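You operate a simulated robot arm through the tools that you are given. There is no shell and no other tool. Be economical: measure what you need, move in short steps, check, and stop when the job is done.

Carry out the task below with a simulated robot arm. There is one attempt and no reset: what you move stays moved.

## Task
Square and clamp the white curtain, then lace in a slat of the job sheet's colour.
Fine: open the clamp again.

Only the result counts: the job must be done as asked and must still hold three seconds after the hand-in. Knocking over, shifting, dropping, spilling or breaking anything else fails it. Flat cloth is picked up by pressing the open fingertips on it (5 to 10 N) and closing them slowly along it; thin cloth reads only 2 to 8 mm in the jaws.

## Robot
A 6-joint arm with a two-finger parallel gripper on a trunk, on a base that drives. Base frame: it is fixed to the floor where the robot stands at the start and does not move with it; the origin is under the middle of the robot, x ahead of it, y to its left, z up. Lengths are in mm, angles in rad, forces in N, time in s.
With the tool pointing down near the work surface it reaches from about 140 to 740 mm from the robot's upright axis, wherever it stands. Its first joint turns from -2.897 to 2.897 rad. Places, roughly: bed clamp [600, 200, 1100]; lane between the white guides [400, -200, 900]; white curtain (46x12x1 cm) [500, 200, 900]. Payload 3.91 kg.
Tool frame: the origin (TCP) lies between the finger pads and is the grasp point; the fingertips stand 30 mm ahead of it; z points along the fingers, y is the line along which they close. The gripper opens to 110 mm. The fingers are 20 mm wide and 10 mm thick; the gripper's body (48 by 112 mm) begins 55 mm behind the TCP.
Orientation is that of the tool frame in the base frame, as [roll, pitch, yaw] about the fixed x, y, z axes, in that order (R = Rz(yaw) Ry(pitch) Rx(roll)). With the fingers straight down and closing along the base's y, the tool's x points along the base's -x, its y along +y and its z along -z.

## Interface
- The arm moves only by the tool nudge_tool. Its argument "increments" is one flat list of numbers, 6 for each row, row after row: the shift along the base's x, y, z in m, then the turn, a rotation vector about the base's x, y, z in degrees. In form: [tx, ty, tz, ax, ay, az, tx, ty, tz, ax, ay, az, ...]. A call has 1 to 12 rows; each row shifts and turns the commanded pose from where the row before left it. "jaw" is the closure, from 0 (fully open) to 1 (shut), set as the call begins (left out, the last holds). Rows are played at 5 a second. More than 50 mm and 0.15 rad between two rows, or a gripper value outside its range, and nothing of the call is played. A pose out of reach is approached as far as the arm can. The call stops where the force on the tool passes 80 N (or 10 N more than at its start, if that is more) or the arm is blocked; 0.2 s more then pass. The fingers move at their own pace (about 45 mm/s each) and stop on an object; they squeeze with about 36 N. The grip force told is the motor's: it shows also when the fingers shut on nothing. Time passes only in rows, and 0.2 s behind the last, so rows that do not move let the fingers close. The reply holds the time, the measured pose of the TCP, the force on the tool along the base axes, the opening and the grip force, in the units named above and with some noise, with the torque about the TCP (base axes, N m) and any sound that the robot's microphone picked up.
- Cameras (640 x 400 px; columns grow to the right, rows downward): "scene" is now at [10.6, 123, 1552.3]; the picture's right is [-0.37, -0.93, 0.00], its down [-0.71, 0.29, -0.65] and it looks along [0.60, -0.24, -0.76] (base axes); focal length 288 px, centre (320, 200). "wrist" rides on the gripper at [71, 22, -107] in the tool frame; the picture's right is [-0.29, 0.96, 0.00], its down [-0.76, -0.23, -0.61] and it looks along [-0.58, -0.18, 0.79] (tool axes); focal length 243 px, centre (320, 200). There is no depth. A picture from a camera that has moved, and an enlarged one, comes with that camera's place and axes in the base frame and with its lens.
- capture(camera): a new picture of that camera. The clock stands still meanwhile.
- lift_body(by): slides the trunk up (or, below 0, down) by that many mm; the arm and the scene camera ride with it, the base frame stays. It gives what a move gives, with no picture.
- roll_base(legs): drives the robot by 1 to 6 legs, each [ahead, left, turn to the left] in mm, mm and rad, along the robot's own axes; the way and the turn of a leg run together, so that a leg with both is an arc; at most 1500 mm and 3.142 rad a leg. The arm and the cameras ride along, it lands a little off, and it stops where it bumps. It gives what a move gives.
- aim_head(pan, tilt): turns the head with the scene camera to pan (to the left, within 1.501 rad either way) and tilt (down, from -0.506 to 1.204), counted from straight ahead of the robot. It gives what a move gives.
- close_up(camera, box): a new picture of the part [left, top, right, bottom] of that camera's present view, enlarged. The clock stands still meanwhile.
- job_done(): hands the job in; it is judged then, once.

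Go step by step. Nothing tells you exact positions but the pictures and the camera data: compare them with the known pose of the tool, close in by small moves and look again before you grip or let go. The budget is 120 turns and 98 pictures, counting those below and the enlarged ones. Unless the task says otherwise, let go and move clear before handing in, and close with one line.

The tools are called after "Call:" as a command line: name --argument value ..., lists and objects as JSON in quotes. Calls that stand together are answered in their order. nudge_tool: Moves the arm, as the interface text tells. Its arguments: {"type":"object","properties":{"increments":{"type":"array","items":{"type":"number"}},"jaw":{"type":"number"}},"required":["increments"]} The other tools are called the same way: lift_body (by) slides the trunk up or down; roll_base (legs) drives the base; aim_head (pan, tilt) turns the head that bears the scene camera; capture (camera) takes a picture; close_up (camera, box) takes an enlarged picture of a part of a camera's view; job_done () hands the job in.

At the start:

```text
t: 0.0
tcp_pos: [219.6, -331.8, 998.8]
tcp_rot: [-3.142, 0.0, 3.142]
force: [-0.6, 0.1, -0.7]
ft_torque: [0.0, 0.01, 0.01]
opening: 110.1
gripper_force: 0.0
trunk travel left (down, up): [-525.0, 65.0]
robot x, y, heading: [-0.2, 1.4, -0.004]
head pan, tilt: [-0.384, 0.866]
```

scene: 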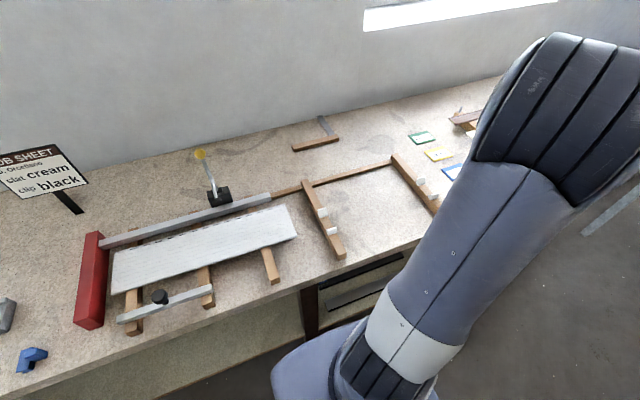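
wrist: 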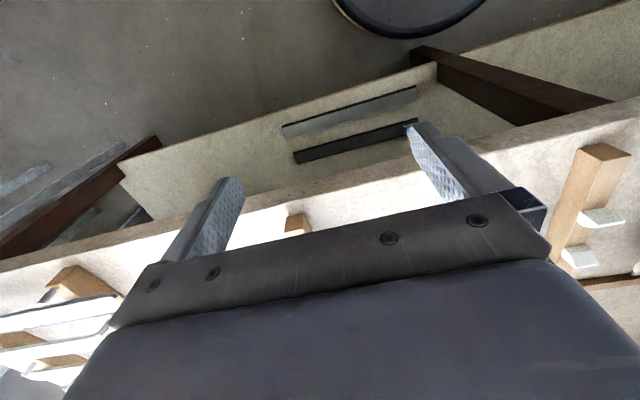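

I see a workbench with a white slatted curtain on rails, a red end stop, a clamp lever with a yellow knob, a job sheet and some coloured slats to the right. First I'll enlarge the sheet and the bed.

Call:
close_up --camera "scene" --box '[0, 130, 120, 220]'

Call:
close_up --camera "scene" --box '[60, 140, 360, 340]'

Call:
close_up --camera "scene" --box '[280, 90, 500, 230]'

```text
4.44 times, centred on (60, 175) of scene
camera zoom: at [10.6, 123.0, 1552.3], right [-0.37, -0.93, 0.0], down [-0.71, 0.29, -0.65], along [0.6, -0.24, -0.76], focal length 1281 px, centre (1476, 311)
```

zoom: 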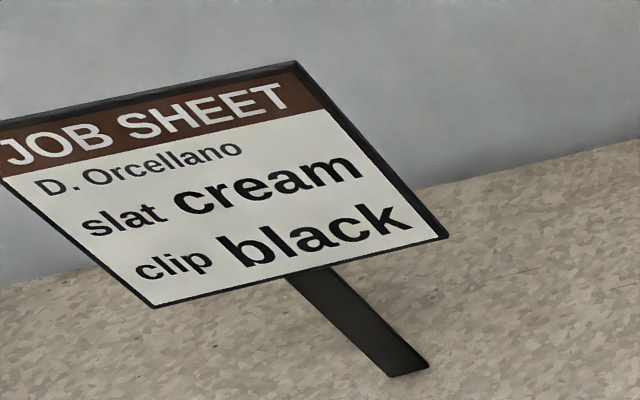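

```text
2.00 times, centred on (210, 240) of scene
camera zoom: at [10.6, 123.0, 1552.3], right [-0.37, -0.93, 0.0], down [-0.71, 0.29, -0.65], along [0.6, -0.24, -0.76], focal length 576 px, centre (540, 120)
```

zoom: 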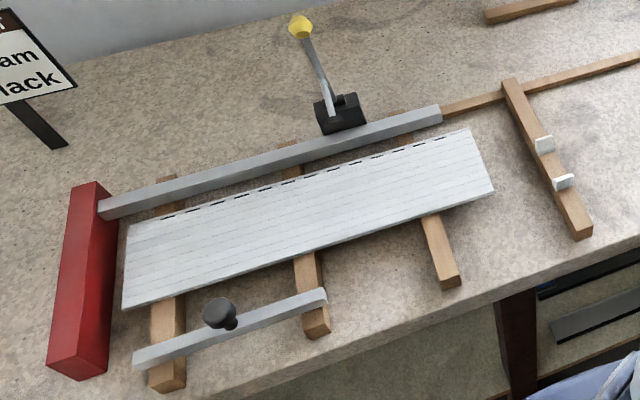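

```text
2.86 times, centred on (390, 160) of scene
camera zoom: at [10.6, 123.0, 1552.3], right [-0.37, -0.93, 0.0], down [-0.71, 0.29, -0.65], along [0.6, -0.24, -0.76], focal length 823 px, centre (120, 314)
```

zoom: 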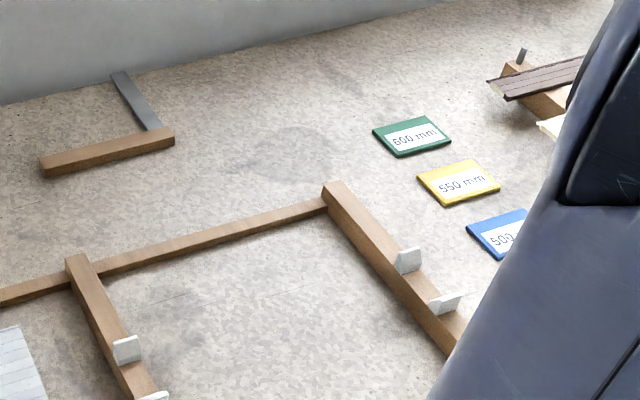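

The sheet asks for a cream slat. Now I look right for the slat rack, and left for the rest of the bench.

Call:
aim_head --pan -0.9 --tilt 0.8

Call:
capture --camera "scene"

Call:
aim_head --pan 0.3 --tilt 0.8

Call:
capture --camera "scene"

```text
t: 0.9
tcp_pos: [221.0, -332.7, 999.6]
tcp_rot: [3.141, -0.001, 3.141]
force: [-0.2, -0.3, 0.4]
ft_torque: [0.01, 0.05, -0.01]
opening: 110.2
gripper_force: 0.1
trunk travel left (down, up): [-525.0, 65.0]
robot x, y, heading: [2.0, -2.0, -0.004]
head pan, tilt: [-0.901, 0.799]
```

```text
92 pictures are left
camera scene: at [-11.0, 88.8, 1557.5], right [-0.78, -0.62, 0.0], down [-0.45, 0.56, -0.7], along [0.43, -0.55, -0.72], focal length 288 px, centre (320, 200)
```

scene: 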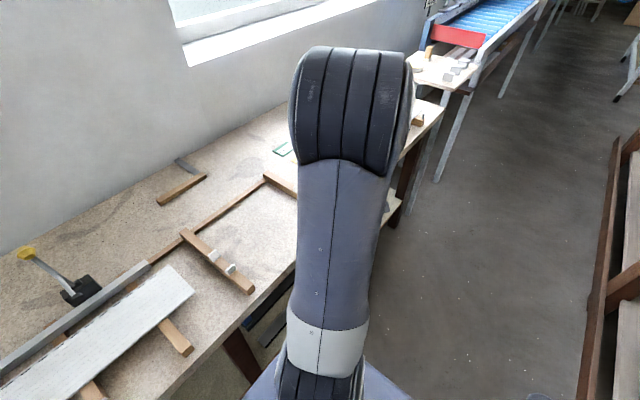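

```text
t: 2.3
tcp_pos: [220.5, -330.7, 998.6]
tcp_rot: [3.141, 0.001, 3.14]
force: [0.3, -0.2, -0.1]
ft_torque: [-0.02, 0.02, 0.02]
opening: 110.2
gripper_force: 0.0
trunk travel left (down, up): [-525.0, 65.0]
robot x, y, heading: [-1.0, -0.8, -0.0]
head pan, tilt: [0.3, 0.799]
```

```text
91 pictures are left
camera scene: at [15.9, 175.8, 1557.5], right [0.29, -0.96, 0.0], down [-0.69, -0.21, -0.7], along [0.67, 0.21, -0.72], focal length 288 px, centre (320, 200)
```

scene: 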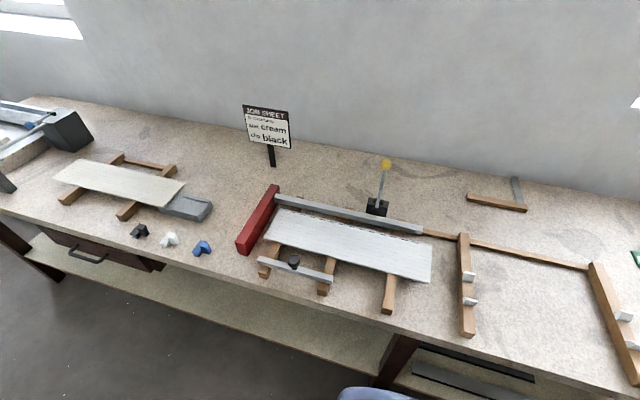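

The clips and another curtain lie to the left; the slats are to the right beyond the arm. I'll drive right along the bench to see the rack.

Call:
roll_base --legs '[[0, -500, 0]]'

Call:
aim_head --pan 0.1 --tilt 0.8

Call:
capture --camera "scene"

Call:
aim_head --pan -0.9 --tilt 0.8

Call:
capture --camera "scene"

```text
t: 5.3
tcp_pos: [220.2, -825.9, 999.1]
tcp_rot: [-3.141, 0.002, -3.141]
force: [-0.1, -0.1, -0.3]
ft_torque: [0.01, 0.01, -0.04]
opening: 109.8
gripper_force: 0.0
trunk travel left (down, up): [-525.0, 65.0]
robot x, y, heading: [0.6, -496.3, 0.003]
head pan, tilt: [0.3, 0.799]
```

```text
t: 6.0
tcp_pos: [220.3, -827.0, 999.0]
tcp_rot: [3.141, 0.0, 3.141]
force: [0.1, 0.1, 0.1]
ft_torque: [0.0, -0.01, -0.03]
opening: 110.1
gripper_force: 0.1
trunk travel left (down, up): [-525.0, 65.0]
robot x, y, heading: [1.4, -495.4, -0.001]
head pan, tilt: [0.099, 0.799]
```

```text
90 pictures are left
camera scene: at [19.0, -335.7, 1557.5], right [0.1, -1.0, 0.0], down [-0.71, -0.07, -0.7], along [0.69, 0.07, -0.72], focal length 288 px, centre (320, 200)
```

scene: 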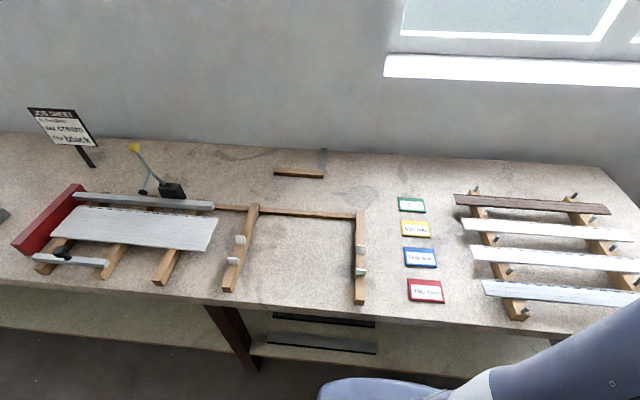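

```text
t: 7.3
tcp_pos: [219.1, -826.6, 999.9]
tcp_rot: [3.141, 0.0, 3.141]
force: [-1.3, 0.8, 0.1]
ft_torque: [0.01, 0.0, -0.01]
opening: 110.0
gripper_force: 0.2
trunk travel left (down, up): [-525.0, 65.0]
robot x, y, heading: [3.9, -495.0, -0.002]
head pan, tilt: [-0.901, 0.799]
```

```text
89 pictures are left
camera scene: at [-11.1, -406.9, 1557.5], right [-0.78, -0.62, 0.0], down [-0.45, 0.56, -0.7], along [0.43, -0.55, -0.72], focal length 288 px, centre (320, 200)
```

scene: 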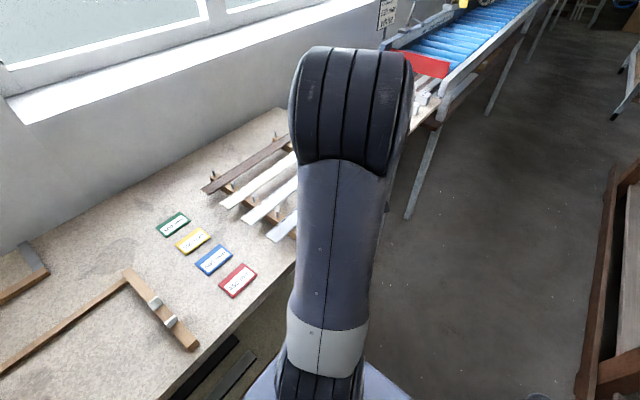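

Rack with four slats: brown, cream-ish, white, grey. I'll zoom to tell colours and hooks, read the cards, and inspect the lane.

Call:
aim_head --pan -0.2 --tilt 0.8

Call:
close_up --camera "scene" --box '[260, 160, 580, 360]'

Call:
close_up --camera "scene" --box '[60, 160, 320, 322]'

Call:
capture --camera "scene"

```text
t: 8.3
tcp_pos: [220.6, -826.2, 1000.1]
tcp_rot: [3.141, 0.001, 3.141]
force: [-0.5, 0.6, -0.4]
ft_torque: [0.03, 0.02, -0.03]
opening: 110.2
gripper_force: 0.1
trunk travel left (down, up): [-525.0, 65.0]
robot x, y, heading: [-0.8, -498.0, -0.002]
head pan, tilt: [-0.201, 0.799]
```

```text
2.00 times, centred on (420, 260) of scene
camera zoom: at [17.8, -359.9, 1557.5], right [-0.2, -0.98, 0.0], down [-0.7, 0.14, -0.7], along [0.68, -0.14, -0.72], focal length 576 px, centre (120, 80)
```

zoom: 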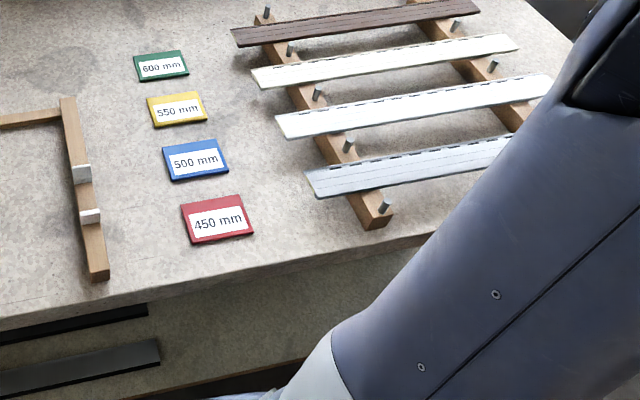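

```text
2.46 times, centred on (190, 241) of scene
camera zoom: at [17.8, -359.9, 1557.5], right [-0.2, -0.98, 0.0], down [-0.7, 0.14, -0.7], along [0.68, -0.14, -0.72], focal length 709 px, centre (640, 99)
```

zoom: 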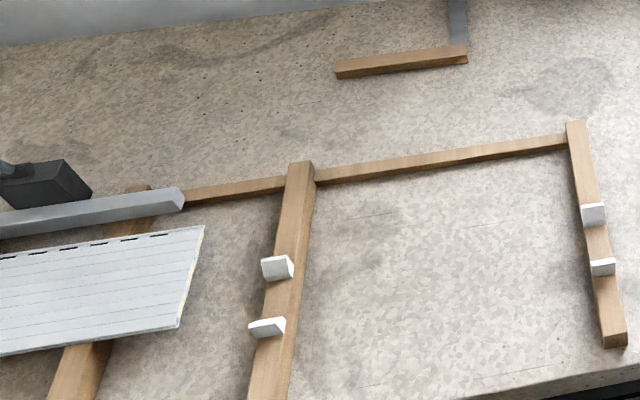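

```text
86 pictures are left
camera scene: at [17.8, -359.9, 1557.5], right [-0.2, -0.98, 0.0], down [-0.7, 0.14, -0.7], along [0.68, -0.14, -0.72], focal length 288 px, centre (320, 200)
```

scene: 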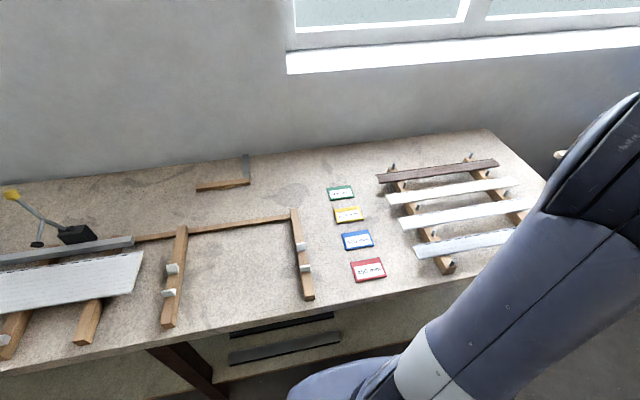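

I've the general layout (bench about z 880, clamp knob near [570,187,1131]). Zooming on slats for colour, then I go back to view the clamp and bed.

Call:
close_up --camera "scene" --box '[370, 150, 540, 256]'

Call:
roll_base --legs '[[0, 500, 0]]'

Call:
aim_head --pan 0.0 --tilt 0.8

Call:
capture --camera "scene"

Call:
close_up --camera "scene" --box '[160, 140, 480, 340]'

```text
3.76 times, centred on (455, 203) of scene
camera zoom: at [17.8, -359.9, 1557.5], right [-0.2, -0.98, 0.0], down [-0.7, 0.14, -0.7], along [0.68, -0.14, -0.72], focal length 1085 px, centre (-188, 189)
```

zoom: 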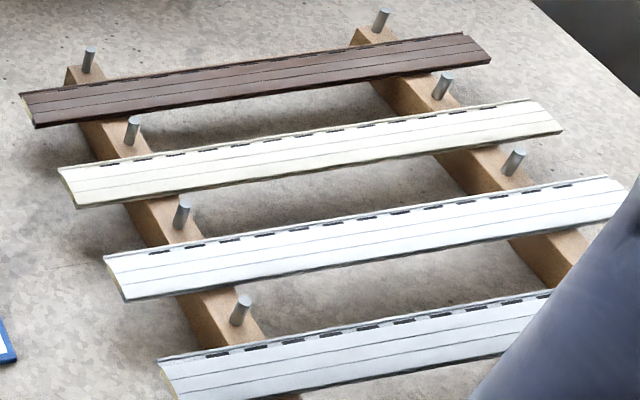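

```text
t: 11.3
tcp_pos: [220.6, -315.9, 1000.1]
tcp_rot: [3.141, -0.001, -3.141]
force: [0.1, 0.0, 0.2]
ft_torque: [-0.02, -0.01, -0.06]
opening: 110.1
gripper_force: 0.1
trunk travel left (down, up): [-525.0, 65.0]
robot x, y, heading: [2.8, 12.6, 0.0]
head pan, tilt: [-0.201, 0.799]
```

```text
t: 12.1
tcp_pos: [220.4, -317.6, 999.5]
tcp_rot: [3.141, 0.0, -3.141]
force: [-0.5, -0.1, -0.3]
ft_torque: [0.04, 0.0, 0.0]
opening: 109.9
gripper_force: 0.0
trunk travel left (down, up): [-525.0, 65.0]
robot x, y, heading: [-2.5, 13.8, -0.002]
head pan, tilt: [0.0, 0.799]
```

```text
84 pictures are left
camera scene: at [19.5, 166.2, 1557.5], right [0.0, -1.0, 0.0], down [-0.72, 0.0, -0.7], along [0.7, 0.0, -0.72], focal length 288 px, centre (320, 200)
```

scene: 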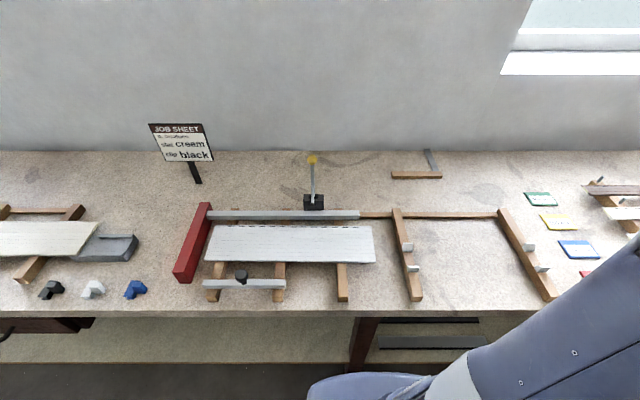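

```text
2.00 times, centred on (320, 240) of scene
camera zoom: at [19.5, 166.2, 1557.5], right [0.0, -1.0, 0.0], down [-0.72, 0.0, -0.7], along [0.7, 0.0, -0.72], focal length 576 px, centre (320, 120)
```

zoom: 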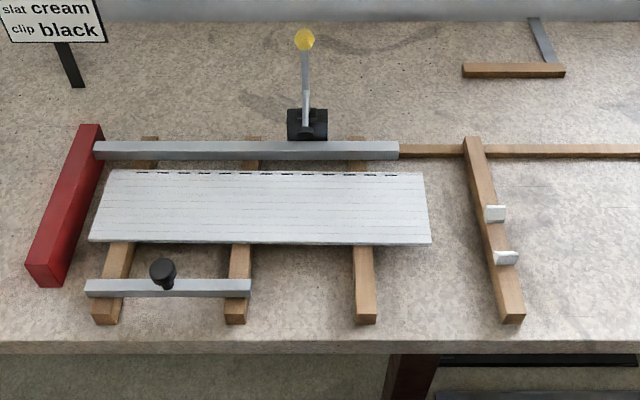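

Curtain is ~25 mm off both the fence (+x) and the red stop (+y). I'll zoom in on the clamp lever, the front bar with the knob, and the guides.

Call:
close_up --camera "scene" --box '[270, 145, 370, 220]'

Call:
close_up --camera "scene" --box '[165, 195, 295, 310]'

Call:
close_up --camera "scene" --box '[330, 200, 440, 310]'

Call:
capture --camera "wrist"

```text
5.33 times, centred on (320, 182) of scene
camera zoom: at [19.5, 166.2, 1557.5], right [0.0, -1.0, 0.0], down [-0.72, 0.0, -0.7], along [0.7, 0.0, -0.72], focal length 1537 px, centre (320, 293)
```

zoom: 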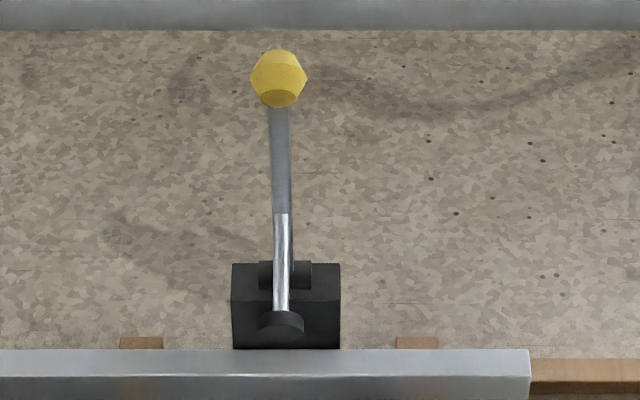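

```text
3.48 times, centred on (230, 252) of scene
camera zoom: at [19.5, 166.2, 1557.5], right [0.0, -1.0, 0.0], down [-0.72, 0.0, -0.7], along [0.7, 0.0, -0.72], focal length 1002 px, centre (633, 17)
```

zoom: 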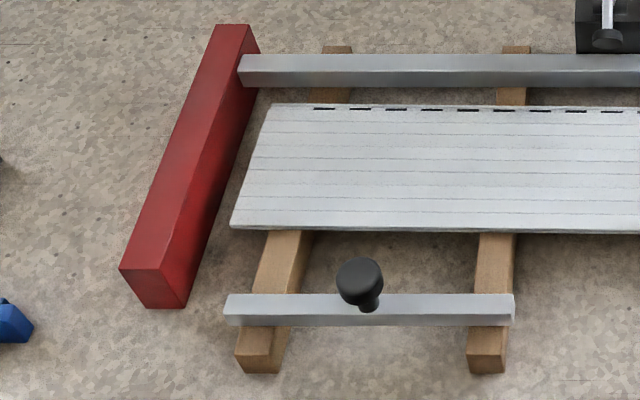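

```text
3.64 times, centred on (385, 255) of scene
camera zoom: at [19.5, 166.2, 1557.5], right [0.0, -1.0, 0.0], down [-0.72, 0.0, -0.7], along [0.7, 0.0, -0.72], focal length 1048 px, centre (84, 0)
```

zoom: 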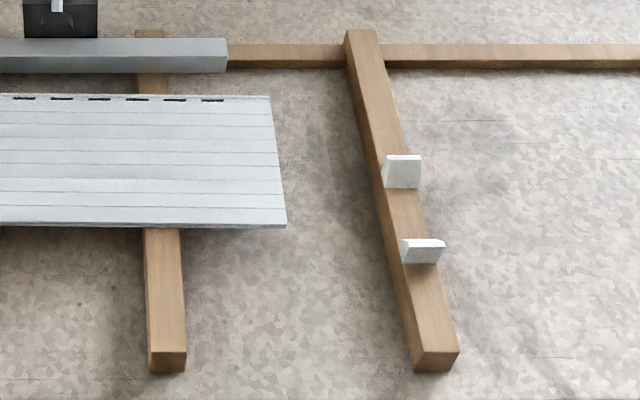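

```text
79 pictures are left
camera wrist: at [149.7, -296.0, 1105.7], right [0.29, 0.96, 0.0], down [0.76, -0.23, 0.61], along [0.58, -0.18, -0.79], focal length 243 px, centre (320, 200)
```

wrist: 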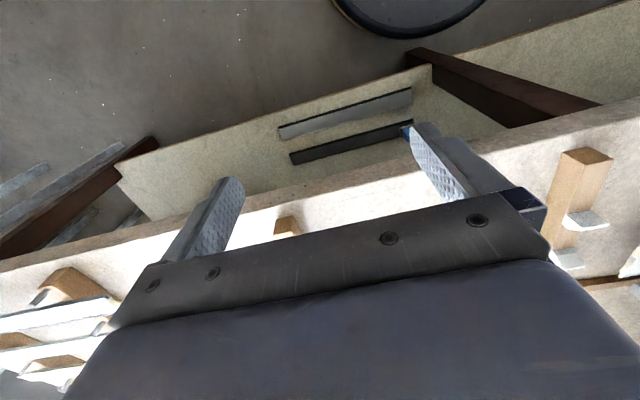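

The lever carries a raised foot (about [516,187,1022]); pulling the knob toward me and down should press it on the curtain. First I square the curtain with two open fingers, so I bring the tool in front of its near edge.

Call:
nudge_tool --increments '[0.0145, 0.0465, 0, 0, 0, 0, 0.0145, 0.0465, 0, 0, 0, 0, 0.0145, 0.0465, 0, 0, 0, 0, 0.0145, 0.0465, 0, 0, 0, 0, 0.0145, 0.0465, 0, 0, 0, 0, 0.0145, 0.0465, 0, 0, 0, 0, 0.0145, 0.0465, 0, 0, 0, 0, 0.0145, 0.0465, 0, 0, 0, 0, 0.0145, 0.0465, 0, 0, 0, 0, 0.0145, 0.0465, 0, 0, 0, 0, 0.0145, 0.0465, 0, 0, 0, 0]' --jaw 0

Call:
capture --camera "wrist"

Call:
capture --camera "scene"

```text
t: 14.4
tcp_pos: [382.2, 190.3, 997.0]
tcp_rot: [-3.14, -0.001, 3.141]
force: [-0.5, -0.1, -0.3]
ft_torque: [0.01, 0.0, 0.02]
opening: 109.9
gripper_force: 0.0
trunk travel left (down, up): [-525.0, 65.0]
robot x, y, heading: [0.5, 13.9, -0.001]
head pan, tilt: [0.0, 0.799]
```

```text
78 pictures are left
camera wrist: at [312.1, 211.1, 1103.3], right [0.29, 0.96, 0.0], down [0.76, -0.23, 0.61], along [0.58, -0.18, -0.79], focal length 243 px, centre (320, 200)
```

wrist: 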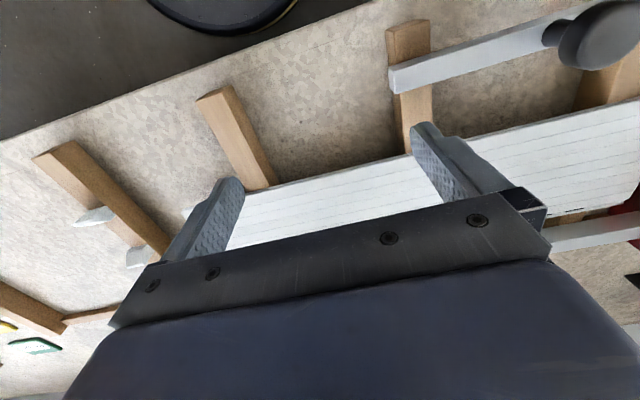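

```text
77 pictures are left
camera scene: at [19.7, 166.6, 1557.5], right [0.0, -1.0, 0.0], down [-0.72, 0.0, -0.7], along [0.7, 0.0, -0.72], focal length 288 px, centre (320, 200)
```

scene: 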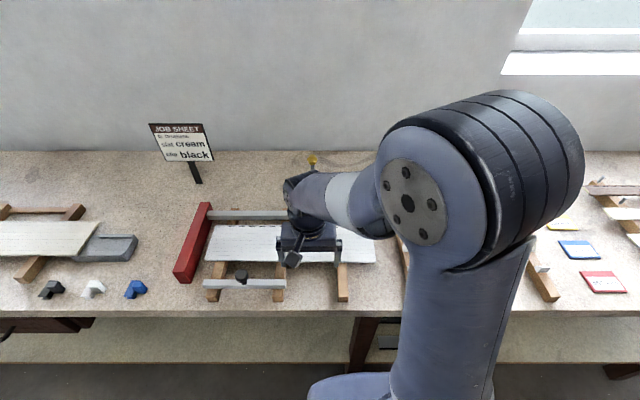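

Measured: near edge x≈434, z≈900; bearers at y≈98–127 and 253–280. I narrow the jaws to ~90 mm, centre on y 190 between those bearers, and go down in front of the edge.

Call:
nudge_tool --increments '[0.02, 0, 0, 0, 0, 0, 0, 0, -0.04, 0, 0, 0, 0, 0, -0.02, 0, 0, 0, 0, 0, -0.01, 0, 0, 0, 0, 0, -0.01, 0, 0, 0]' --jaw 0.18

Call:
capture --camera "wrist"

```text
t: 15.7
tcp_pos: [398.9, 194.7, 917.8]
tcp_rot: [3.14, 0.0, -3.141]
force: [0.4, -0.2, 0.0]
ft_torque: [0.03, 0.03, 0.0]
opening: 90.3
gripper_force: 0.0
trunk travel left (down, up): [-525.0, 65.0]
robot x, y, heading: [-2.3, 14.7, 0.002]
head pan, tilt: [0.0, 0.799]
```

```text
76 pictures are left
camera wrist: at [328.5, 215.0, 1023.8], right [0.29, 0.96, 0.0], down [0.76, -0.23, 0.61], along [0.58, -0.18, -0.79], focal length 243 px, centre (320, 200)
```

wrist: 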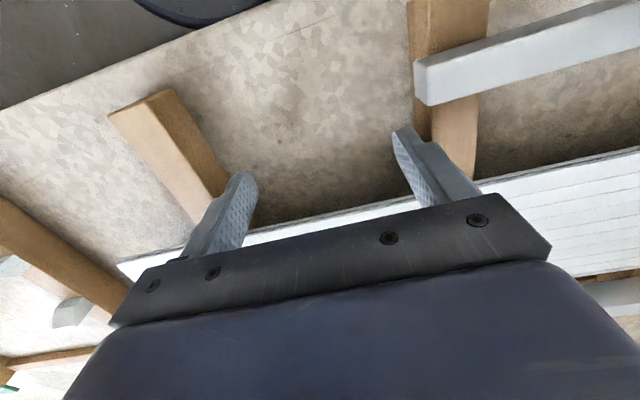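

Fingers are in front of the edge between bearers. Down 7 mm more, then push toward the fence in small steps.

Call:
nudge_tool --increments '[0, -0.002, -0.007, 0, 0, 0, 0.01, 0, 0, 0, 0, 0, 0.01, 0, 0, 0, 0, 0, 0.005, 0, 0, 0, 0, 0, 0.005, 0, 0, 0, 0, 0]'

Call:
nudge_tool --increments '[0.005, 0, 0, 0, 0, 0, 0.005, 0, 0, 0, 0, 0, 0.004, 0, 0, 0, 0, 0]'

Call:
capture --camera "wrist"

```text
t: 16.9
tcp_pos: [429.9, 192.8, 911.3]
tcp_rot: [3.141, -0.002, -3.141]
force: [-0.8, 0.6, 0.3]
ft_torque: [0.0, 0.03, 0.01]
opening: 90.3
gripper_force: 0.0
trunk travel left (down, up): [-525.0, 65.0]
robot x, y, heading: [1.7, 10.4, 0.006]
head pan, tilt: [0.0, 0.799]
```

```text
t: 17.6
tcp_pos: [444.4, 191.7, 911.8]
tcp_rot: [3.141, -0.001, 3.141]
force: [0.3, -0.8, 0.5]
ft_torque: [-0.03, 0.01, 0.01]
opening: 90.5
gripper_force: 0.0
trunk travel left (down, up): [-525.0, 65.0]
robot x, y, heading: [2.1, 14.2, 0.003]
head pan, tilt: [0.0, 0.799]
```

```text
75 pictures are left
camera wrist: at [373.3, 213.0, 1018.1], right [0.29, 0.96, 0.0], down [0.76, -0.23, 0.61], along [0.58, -0.18, -0.79], focal length 243 px, centre (320, 200)
```

wrist: 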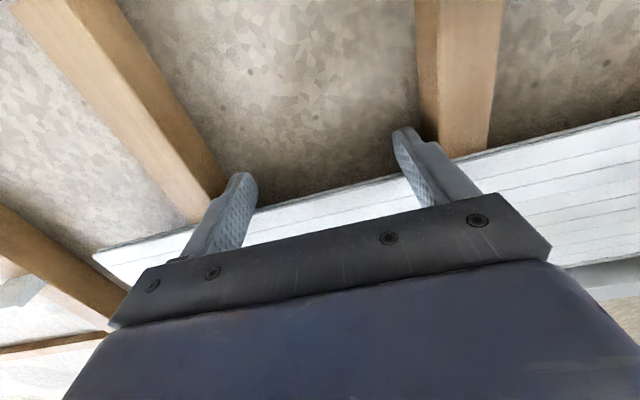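

I check whether the curtain moved with the fingers.

Call:
close_up --camera "scene" --box '[160, 180, 400, 330]'

```text
2.67 times, centred on (280, 255) of scene
camera zoom: at [19.5, 166.4, 1557.5], right [0.0, -1.0, 0.0], down [-0.72, 0.0, -0.7], along [0.7, 0.0, -0.72], focal length 768 px, centre (427, 53)
```

zoom: 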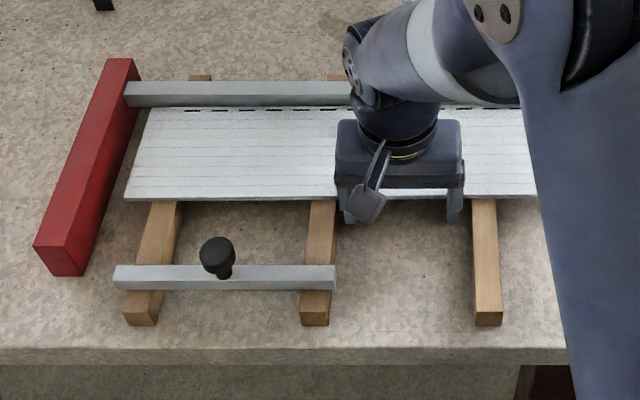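

It moves with the fingers and has squared up nearly to the fence. Continue pushing by 2 mm steps until force shows.

Call:
nudge_tool --increments '[0.002, 0, 0, 0, 0, 0, 0.002, 0, 0, 0, 0, 0]'

Call:
nudge_tool --increments '[0.002, 0, 0, 0, 0, 0, 0.001, 0, 0, 0, 0, 0]'

Call:
nudge_tool --increments '[0.002, 0, 0, 0, 0, 0, 0.001, 0, 0, 0, 0, 0]'

```text
t: 18.2
tcp_pos: [446.0, 191.7, 911.7]
tcp_rot: [3.141, -0.002, -3.141]
force: [-12.0, 3.8, 2.8]
ft_torque: [0.03, 0.01, -0.13]
opening: 89.7
gripper_force: 0.1
trunk travel left (down, up): [-525.0, 65.0]
robot x, y, heading: [-1.0, 16.1, -0.002]
head pan, tilt: [0.0, 0.799]
```

```text
t: 18.9
tcp_pos: [447.8, 192.0, 913.5]
tcp_rot: [-3.14, -0.005, 3.14]
force: [-29.0, -0.4, -0.6]
ft_torque: [0.53, 0.23, 0.01]
opening: 89.9
gripper_force: 0.2
trunk travel left (down, up): [-525.0, 65.0]
robot x, y, heading: [-1.6, 13.9, 0.001]
head pan, tilt: [0.0, 0.799]
```

```text
t: 19.4
tcp_pos: [446.8, 191.0, 912.9]
tcp_rot: [-3.136, -0.007, 3.141]
force: [-44.3, 2.4, 2.3]
ft_torque: [1.08, 0.28, 0.0]
opening: 89.8
gripper_force: 0.0
trunk travel left (down, up): [-525.0, 65.0]
robot x, y, heading: [-4.1, 14.2, 0.002]
head pan, tilt: [0.0, 0.799]
```

Firm against the fence. Back off, raise, and move to the curtain's right end to push it to the red stop.

Call:
nudge_tool --increments '[-0.012, 0, 0, 0, 0, 0, -0.02, 0, 0, 0, 0, 0, 0, 0, 0.045, 0, 0, 0, 0, -0.04, 0.01, 0, 0, 0, 0, -0.05, 0, 0, 0, 0, 0, -0.05, 0, 0, 0, 0, 0, -0.05, 0, 0, 0, 0, 0.03, -0.03, 0, 0, 0, 0, 0.03, 0, 0, 0, 0, 0]' --jaw 1

Call:
capture --camera "wrist"

Call:
capture --camera "scene"

```text
t: 21.4
tcp_pos: [483.9, -25.6, 967.3]
tcp_rot: [3.141, 0.001, -3.141]
force: [0.1, 0.9, 0.1]
ft_torque: [-0.01, -0.01, 0.02]
opening: 0.0
gripper_force: 35.9
trunk travel left (down, up): [-525.0, 65.0]
robot x, y, heading: [4.1, 14.7, -0.001]
head pan, tilt: [0.0, 0.799]
```

```text
73 pictures are left
camera wrist: at [413.5, -5.4, 1073.6], right [0.29, 0.96, 0.0], down [0.76, -0.23, 0.61], along [0.58, -0.18, -0.79], focal length 243 px, centre (320, 200)
```

wrist: 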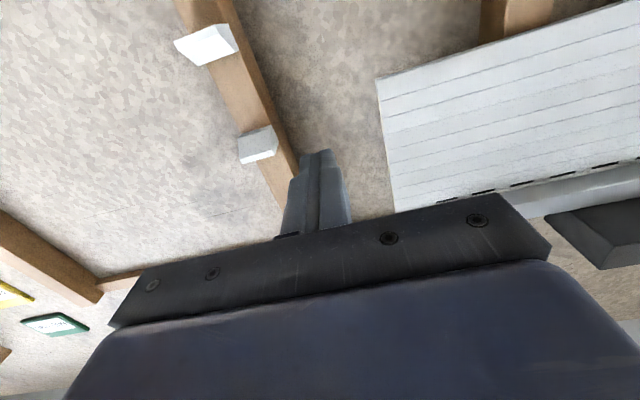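

```text
72 pictures are left
camera scene: at [19.8, 166.2, 1557.5], right [0.0, -1.0, 0.0], down [-0.72, 0.0, -0.7], along [0.7, 0.0, -0.72], focal length 288 px, centre (320, 200)
```

scene: 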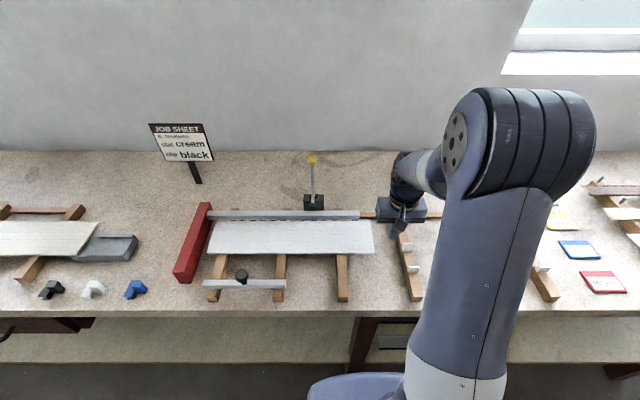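

Right end of the curtain reads y≈20. Descend at x≈512, y≈-22 and push +y.

Call:
nudge_tool --increments '[0.028, 0.004, 0, 0, 0, 0, 0, 0, -0.035, 0, 0, 0, 0, 0, -0.02, 0, 0, 0, 0, 0.015, 0, 0, 0, 0, 0, 0.01, 0, 0, 0, 0, 0, 0.01, 0, 0, 0, 0, 0, 0.005, 0, 0, 0, 0]'

Call:
nudge_tool --increments '[0, 0.004, 0, 0, 0, 0, 0, 0.004, 0, 0, 0, 0]'

```text
t: 23.1
tcp_pos: [510.0, 17.9, 912.9]
tcp_rot: [3.141, 0.0, -3.141]
force: [-0.1, 0.1, -1.3]
ft_torque: [0.0, 0.03, 0.0]
opening: 0.0
gripper_force: 35.9
trunk travel left (down, up): [-525.0, 65.0]
robot x, y, heading: [1.3, 13.3, 0.002]
head pan, tilt: [0.0, 0.799]
```

```text
t: 23.6
tcp_pos: [508.6, 24.4, 912.9]
tcp_rot: [-3.142, 0.0, -3.14]
force: [0.1, -1.5, -0.8]
ft_torque: [0.01, 0.0, 0.03]
opening: 0.0
gripper_force: 35.8
trunk travel left (down, up): [-525.0, 65.0]
robot x, y, heading: [-0.4, 14.2, -0.007]
head pan, tilt: [0.0, 0.799]
```

Call:
nudge_tool --increments '[0, 0.003, 0, 0, 0, 0, 0, 0.002, 0, 0, 0, 0]'

Call:
close_up --camera "scene" --box '[160, 180, 440, 330]'

```text
t: 24.2
tcp_pos: [509.2, 30.0, 912.7]
tcp_rot: [-3.142, 0.0, 3.141]
force: [0.3, -0.4, 0.4]
ft_torque: [0.03, 0.05, 0.02]
opening: 0.0
gripper_force: 36.1
trunk travel left (down, up): [-525.0, 65.0]
robot x, y, heading: [1.0, 16.8, 0.003]
head pan, tilt: [0.0, 0.799]
```

```text
2.29 times, centred on (300, 255) of scene
camera zoom: at [19.5, 166.4, 1557.5], right [0.0, -1.0, 0.0], down [-0.72, 0.0, -0.7], along [0.7, 0.0, -0.72], focal length 659 px, centre (366, 74)
```

zoom: 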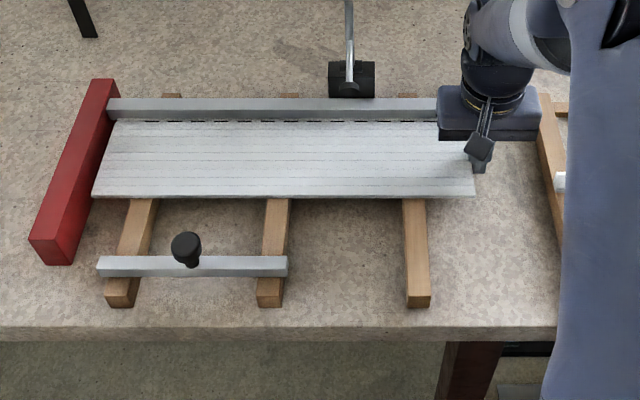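

Near the stop now; a few more small pushes.

Call:
nudge_tool --increments '[0, 0.002, 0, 0, 0, 0, 0, 0.001, 0, 0, 0, 0]'

Call:
nudge_tool --increments '[0, 0.002, 0, 0, 0, 0, 0, 0.001, 0, 0, 0, 0]'

Call:
nudge_tool --increments '[0, 0.002, 0, 0, 0, 0, 0, 0.001, 0, 0, 0, 0]'

```text
t: 24.9
tcp_pos: [510.1, 32.2, 913.2]
tcp_rot: [-3.141, 0.001, -3.141]
force: [-0.7, -1.5, 0.2]
ft_torque: [0.0, 0.0, 0.01]
opening: 0.1
gripper_force: 36.1
trunk travel left (down, up): [-525.0, 65.0]
robot x, y, heading: [-1.2, 16.4, -0.002]
head pan, tilt: [0.0, 0.799]
```

```text
t: 25.4
tcp_pos: [509.9, 36.1, 913.3]
tcp_rot: [3.142, -0.001, 3.141]
force: [-0.3, -0.4, 0.1]
ft_torque: [-0.03, 0.01, -0.02]
opening: 0.1
gripper_force: 36.3
trunk travel left (down, up): [-525.0, 65.0]
robot x, y, heading: [2.7, 16.5, 0.002]
head pan, tilt: [0.0, 0.799]
```

```text
t: 26.1
tcp_pos: [509.1, 38.4, 913.1]
tcp_rot: [3.141, -0.001, 3.141]
force: [0.2, -1.2, 0.6]
ft_torque: [0.01, 0.03, 0.0]
opening: 0.0
gripper_force: 36.4
trunk travel left (down, up): [-525.0, 65.0]
robot x, y, heading: [-0.8, 13.7, -0.001]
head pan, tilt: [0.0, 0.799]
```

Call:
nudge_tool --increments '[0, 0.002, 0, 0, 0, 0, 0, 0.001, 0, 0, 0, 0]'

Call:
nudge_tool --increments '[0, 0.002, 0, 0, 0, 0, 0, 0.001, 0, 0, 0, 0]'

Call:
close_up --camera "scene" --box '[160, 180, 440, 330]'

```text
t: 26.6
tcp_pos: [509.4, 40.7, 912.8]
tcp_rot: [-3.141, -0.001, 3.142]
force: [0.4, -4.8, 0.4]
ft_torque: [-0.04, -0.02, 0.0]
opening: 0.0
gripper_force: 35.8
trunk travel left (down, up): [-525.0, 65.0]
robot x, y, heading: [-0.2, 16.2, -0.006]
head pan, tilt: [0.0, 0.799]
```

```text
t: 27.2
tcp_pos: [509.5, 41.0, 912.7]
tcp_rot: [3.14, 0.001, 3.141]
force: [1.9, -23.0, -0.9]
ft_torque: [-0.21, 0.02, 0.0]
opening: 0.1
gripper_force: 36.4
trunk travel left (down, up): [-525.0, 65.0]
robot x, y, heading: [1.6, 13.8, 0.003]
head pan, tilt: [0.0, 0.799]
```

```text
2.29 times, centred on (300, 255) of scene
camera zoom: at [20.0, 163.6, 1557.8], right [0.0, -1.0, 0.0], down [-0.72, 0.0, -0.7], along [0.7, 0.0, -0.72], focal length 659 px, centre (366, 74)
```

zoom: 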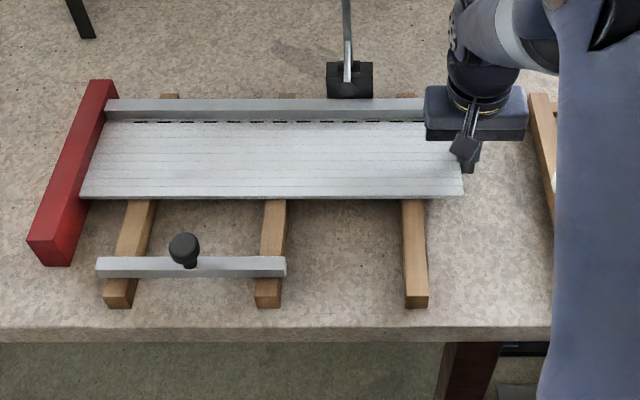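

Against the stop (23 N); right end now y≈50. I'll re-seat the curtain on the fence with the two-finger push, then clamp.

Call:
nudge_tool --increments '[0, -0.02, 0, 0, 0, 0, 0, -0.015, 0.02, 0, 0, 0, -0.02, 0, 0.035, 0, 0, 0, -0.05, 0, 0, 0, 0, 0, -0.03, 0.03, 0, 0, 0, 0, 0, 0.05, 0, 0, 0, 0, 0, 0.05, 0, 0, 0, 0, 0, 0.05, 0, 0, 0, 0, 0, 0.004, 0, 0, 0, 0, 0, 0, -0.045, 0, 0, 0, 0, 0, -0.01, 0, 0, 0]' --jaw 0.18

Call:
capture --camera "wrist"

```text
t: 29.6
tcp_pos: [410.3, 196.9, 911.2]
tcp_rot: [3.141, 0.0, -3.141]
force: [-1.1, -0.5, -0.4]
ft_torque: [-0.01, 0.03, 0.04]
opening: 90.3
gripper_force: 0.1
trunk travel left (down, up): [-525.0, 65.0]
robot x, y, heading: [-0.5, 12.1, -0.001]
head pan, tilt: [0.0, 0.799]
```

```text
69 pictures are left
camera wrist: at [339.0, 216.8, 1017.5], right [0.29, 0.96, 0.0], down [0.76, -0.23, 0.61], along [0.58, -0.18, -0.79], focal length 243 px, centre (320, 200)
```

wrist: 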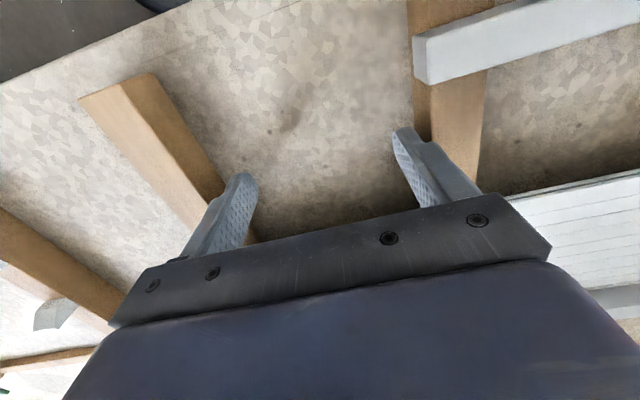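

Call:
nudge_tool --increments '[0.01, -0.003, 0, 0, 0, 0, 0.01, 0, 0, 0, 0, 0, 0.01, 0, 0, 0, 0, 0, 0.005, 0, 0, 0, 0, 0]'

Call:
nudge_tool --increments '[0.002, 0, 0, 0, 0, 0, 0.001, 0, 0, 0, 0, 0]'

Call:
nudge_tool --increments '[0.002, 0, 0, 0, 0, 0, 0.001, 0, 0, 0, 0, 0]'

```text
t: 30.6
tcp_pos: [446.5, 191.2, 913.3]
tcp_rot: [-3.141, 0.001, -3.14]
force: [-1.0, -0.2, -0.7]
ft_torque: [0.02, -0.01, -0.04]
opening: 90.2
gripper_force: 0.0
trunk travel left (down, up): [-525.0, 65.0]
robot x, y, heading: [0.5, 15.4, 0.0]
head pan, tilt: [0.0, 0.799]
```

```text
t: 31.2
tcp_pos: [445.1, 190.9, 912.8]
tcp_rot: [-3.141, -0.005, 3.14]
force: [-17.0, 2.1, 0.8]
ft_torque: [0.4, 0.13, -0.08]
opening: 90.0
gripper_force: 0.2
trunk travel left (down, up): [-525.0, 65.0]
robot x, y, heading: [-0.7, 13.1, -0.002]
head pan, tilt: [0.0, 0.799]
```

```text
t: 31.9
tcp_pos: [446.0, 192.1, 912.9]
tcp_rot: [-3.14, -0.004, -3.141]
force: [-33.9, 4.1, 0.0]
ft_torque: [0.84, 0.31, -0.04]
opening: 90.2
gripper_force: 0.1
trunk travel left (down, up): [-525.0, 65.0]
robot x, y, heading: [-0.3, 12.9, -0.002]
head pan, tilt: [0.0, 0.799]
```

Squared on both sides. Now back off, rise, and approach the yellow knob from above with open fingers straddling it in y.

Call:
nudge_tool --increments '[-0.02, 0, 0, 0, 0, 0, -0.03, 0, 0.03, 0, 0, 0, -0.01, 0, 0.05, 0, 0, 0, 0, 0, 0.05, 0, 0, 0, 0, 0, 0.05, 0, 0, 0, 0, 0, 0.05, 0, 0, 0, 0, 0, 0.05, 0, 0, 0, 0.04, 0, 0.02, 0, 0, 0, 0.05, 0, 0, 0, 0, 0]' --jaw 0.3

Call:
capture --camera "wrist"

Call:
capture --camera "scene"

```text
refused: row 3 steps farther than a row can; nothing moved
```

```text
68 pictures are left
camera wrist: at [375.9, 212.2, 1019.5], right [0.29, 0.96, 0.0], down [0.76, -0.23, 0.6], along [0.58, -0.18, -0.8], focal length 243 px, centre (320, 200)
```

wrist: 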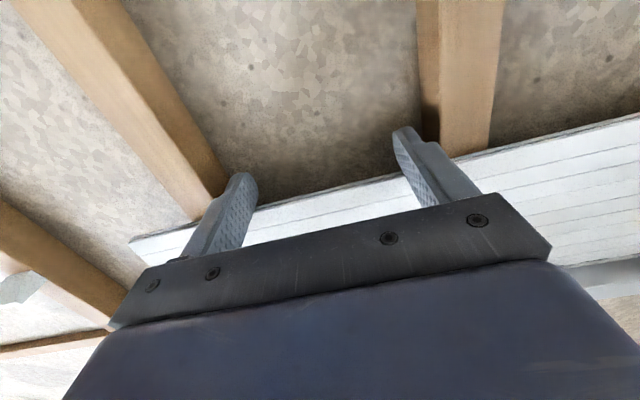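

```text
67 pictures are left
camera scene: at [15.3, 166.9, 1557.5], right [0.0, -1.0, 0.0], down [-0.72, 0.0, -0.7], along [0.7, 0.0, -0.72], focal length 288 px, centre (320, 200)
```

scene: 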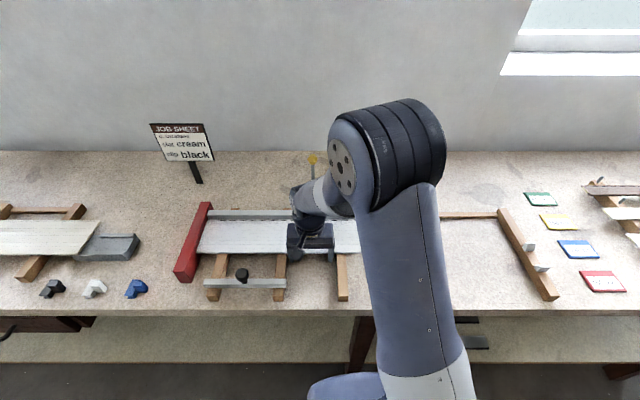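

One row was a hair too long; same path with shorter rows.

Call:
nudge_tool --increments '[-0.02, 0, 0, 0, 0, 0, -0.03, 0, 0.03, 0, 0, 0, 0, 0, 0.05, 0, 0, 0, 0, 0, 0.05, 0, 0, 0, 0, 0, 0.05, 0, 0, 0, 0, 0, 0.05, 0, 0, 0, 0, 0, 0.05, 0, 0, 0, 0.04, 0, 0.02, 0, 0, 0, 0.035, 0, 0, 0, 0, 0]' --jaw 0.3

Call:
capture --camera "wrist"

Call:
capture --camera "scene"

```text
t: 33.9
tcp_pos: [475.4, 188.6, 1211.7]
tcp_rot: [-3.141, -0.001, -3.141]
force: [0.3, 0.8, -0.7]
ft_torque: [0.01, 0.0, 0.01]
opening: 76.9
gripper_force: 0.0
trunk travel left (down, up): [-525.0, 65.0]
robot x, y, heading: [-1.5, 14.4, 0.004]
head pan, tilt: [0.0, 0.799]
```

```text
66 pictures are left
camera wrist: at [403.2, 209.5, 1318.1], right [0.29, 0.96, 0.0], down [0.76, -0.23, 0.61], along [0.58, -0.18, -0.79], focal length 243 px, centre (320, 200)
```

wrist: 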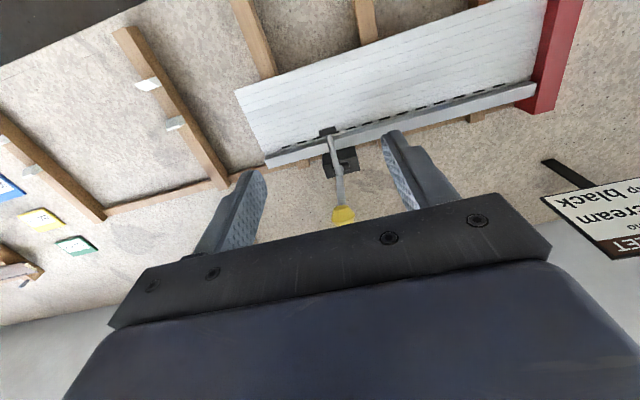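

```text
65 pictures are left
camera scene: at [20.1, 166.5, 1557.5], right [0.0, -1.0, 0.0], down [-0.72, 0.0, -0.7], along [0.7, 0.0, -0.72], focal length 288 px, centre (320, 200)
```

scene: 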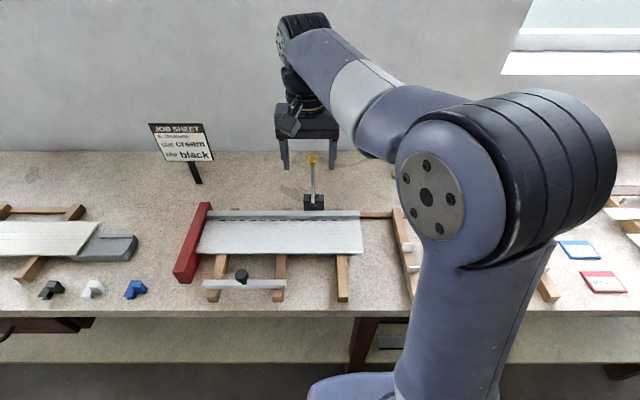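

Knob triangulates to about [565,185,1134]. Move above it and lower so it sits between the pads, then close.

Call:
nudge_tool --increments '[0.045, -0.003, 0, 0, 0, 0, 0.045, 0, 0, 0, 0, 0, 0, 0, -0.04, 0, 0, 0]'

Call:
capture --camera "scene"

Call:
capture --camera "wrist"

```text
t: 34.6
tcp_pos: [566.0, 189.6, 1172.3]
tcp_rot: [3.142, 0.001, 3.141]
force: [0.5, 0.1, -1.1]
ft_torque: [0.0, 0.01, -0.02]
opening: 77.0
gripper_force: 0.0
trunk travel left (down, up): [-525.0, 65.0]
robot x, y, heading: [2.6, 12.9, 0.004]
head pan, tilt: [0.0, 0.799]
```

```text
64 pictures are left
camera scene: at [19.7, 166.4, 1557.5], right [0.0, -1.0, 0.0], down [-0.72, 0.0, -0.7], along [0.7, 0.0, -0.72], focal length 288 px, centre (320, 200)
```

scene: 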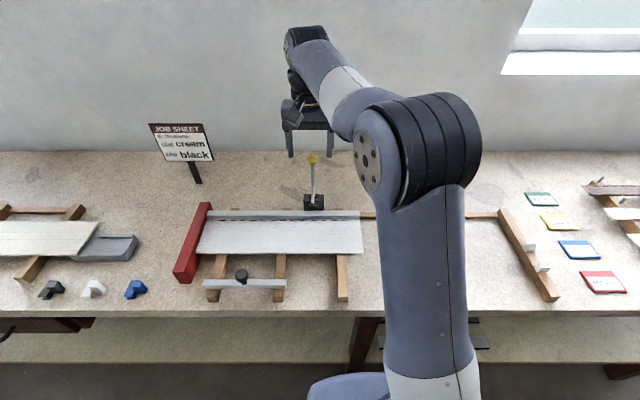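

```text
63 pictures are left
camera wrist: at [495.5, 210.5, 1278.4], right [0.29, 0.96, 0.0], down [0.76, -0.23, 0.61], along [0.58, -0.18, -0.79], focal length 243 px, centre (320, 200)
```

wrist: 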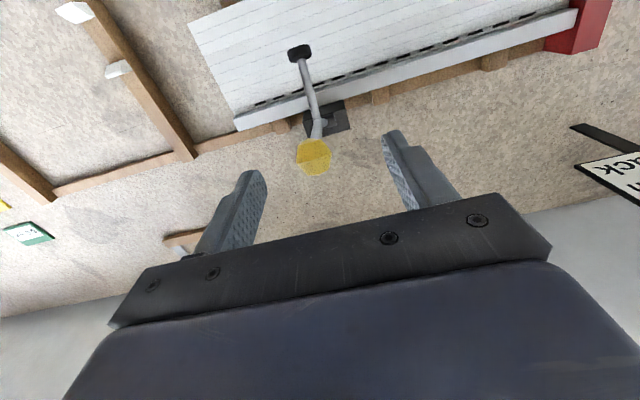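

Aligned in x; shift y -4, lower 38 mm, and close.

Call:
nudge_tool --increments '[0, -0.004, -0.02, 0, 0, 0, 0, 0, -0.018, 0, 0, 0]'

Call:
nudge_tool --increments '[0, 0, 0, 0, 0, 0, 0, 0, 0, 0, 0, 0, 0, 0, 0, 0, 0, 0, 0, 0, 0, 0, 0, 0]' --jaw 1

Call:
capture --camera "wrist"

```text
t: 35.2
tcp_pos: [566.3, 184.3, 1135.5]
tcp_rot: [3.141, 0.001, 3.141]
force: [-0.2, 0.4, 0.2]
ft_torque: [0.03, 0.01, 0.01]
opening: 77.2
gripper_force: 0.1
trunk travel left (down, up): [-525.0, 65.0]
robot x, y, heading: [2.0, 9.8, -0.001]
head pan, tilt: [0.0, 0.799]
```

```text
t: 36.2
tcp_pos: [566.0, 186.1, 1134.4]
tcp_rot: [-3.141, 0.0, -3.14]
force: [0.7, 5.7, -1.0]
ft_torque: [0.05, -0.12, 0.05]
opening: 25.5
gripper_force: 38.8
trunk travel left (down, up): [-525.0, 65.0]
robot x, y, heading: [-1.3, 17.9, 0.0]
head pan, tilt: [0.0, 0.799]
```

```text
62 pictures are left
camera wrist: at [494.8, 205.8, 1240.1], right [0.29, 0.96, 0.0], down [0.76, -0.23, 0.61], along [0.58, -0.18, -0.79], focal length 243 px, centre (320, 200)
```

wrist: 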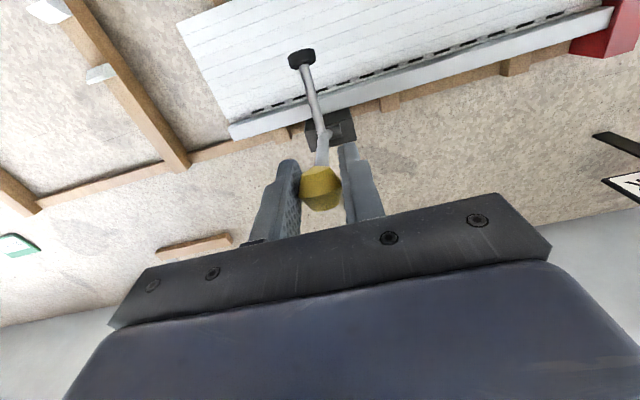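

Knob gripped (25.5 mm). I pull it toward me along an arc in small steps, watching force.

Call:
nudge_tool --increments '[-0.007, 0, -0.0025, 0, 0, 0, -0.007, 0, -0.0027, 0, 0, 0, -0.0067, 0, -0.003, 0, 0, 0, -0.0067, 0, -0.003, 0, 0, 0]'

Call:
capture --camera "wrist"

```text
t: 37.2
tcp_pos: [537.7, 185.1, 1125.0]
tcp_rot: [-3.142, 0.003, 3.141]
force: [4.4, 12.1, 10.3]
ft_torque: [0.07, -1.28, 0.0]
opening: 25.4
gripper_force: 44.6
trunk travel left (down, up): [-525.0, 65.0]
robot x, y, heading: [2.2, 15.8, 0.001]
head pan, tilt: [0.0, 0.799]
```

```text
61 pictures are left
camera wrist: at [466.7, 205.8, 1230.4], right [0.29, 0.96, 0.0], down [0.76, -0.23, 0.61], along [0.58, -0.18, -0.79], focal length 243 px, centre (320, 200)
```

wrist: 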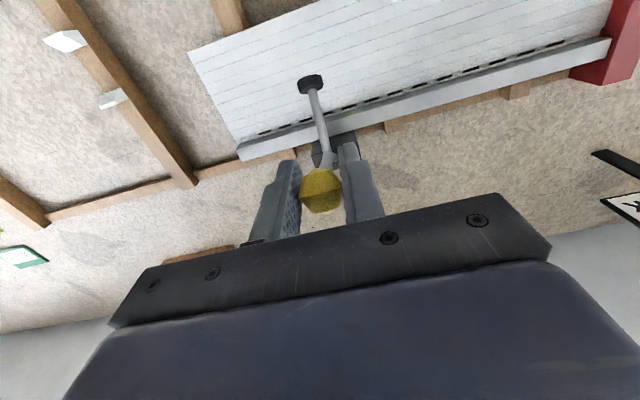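

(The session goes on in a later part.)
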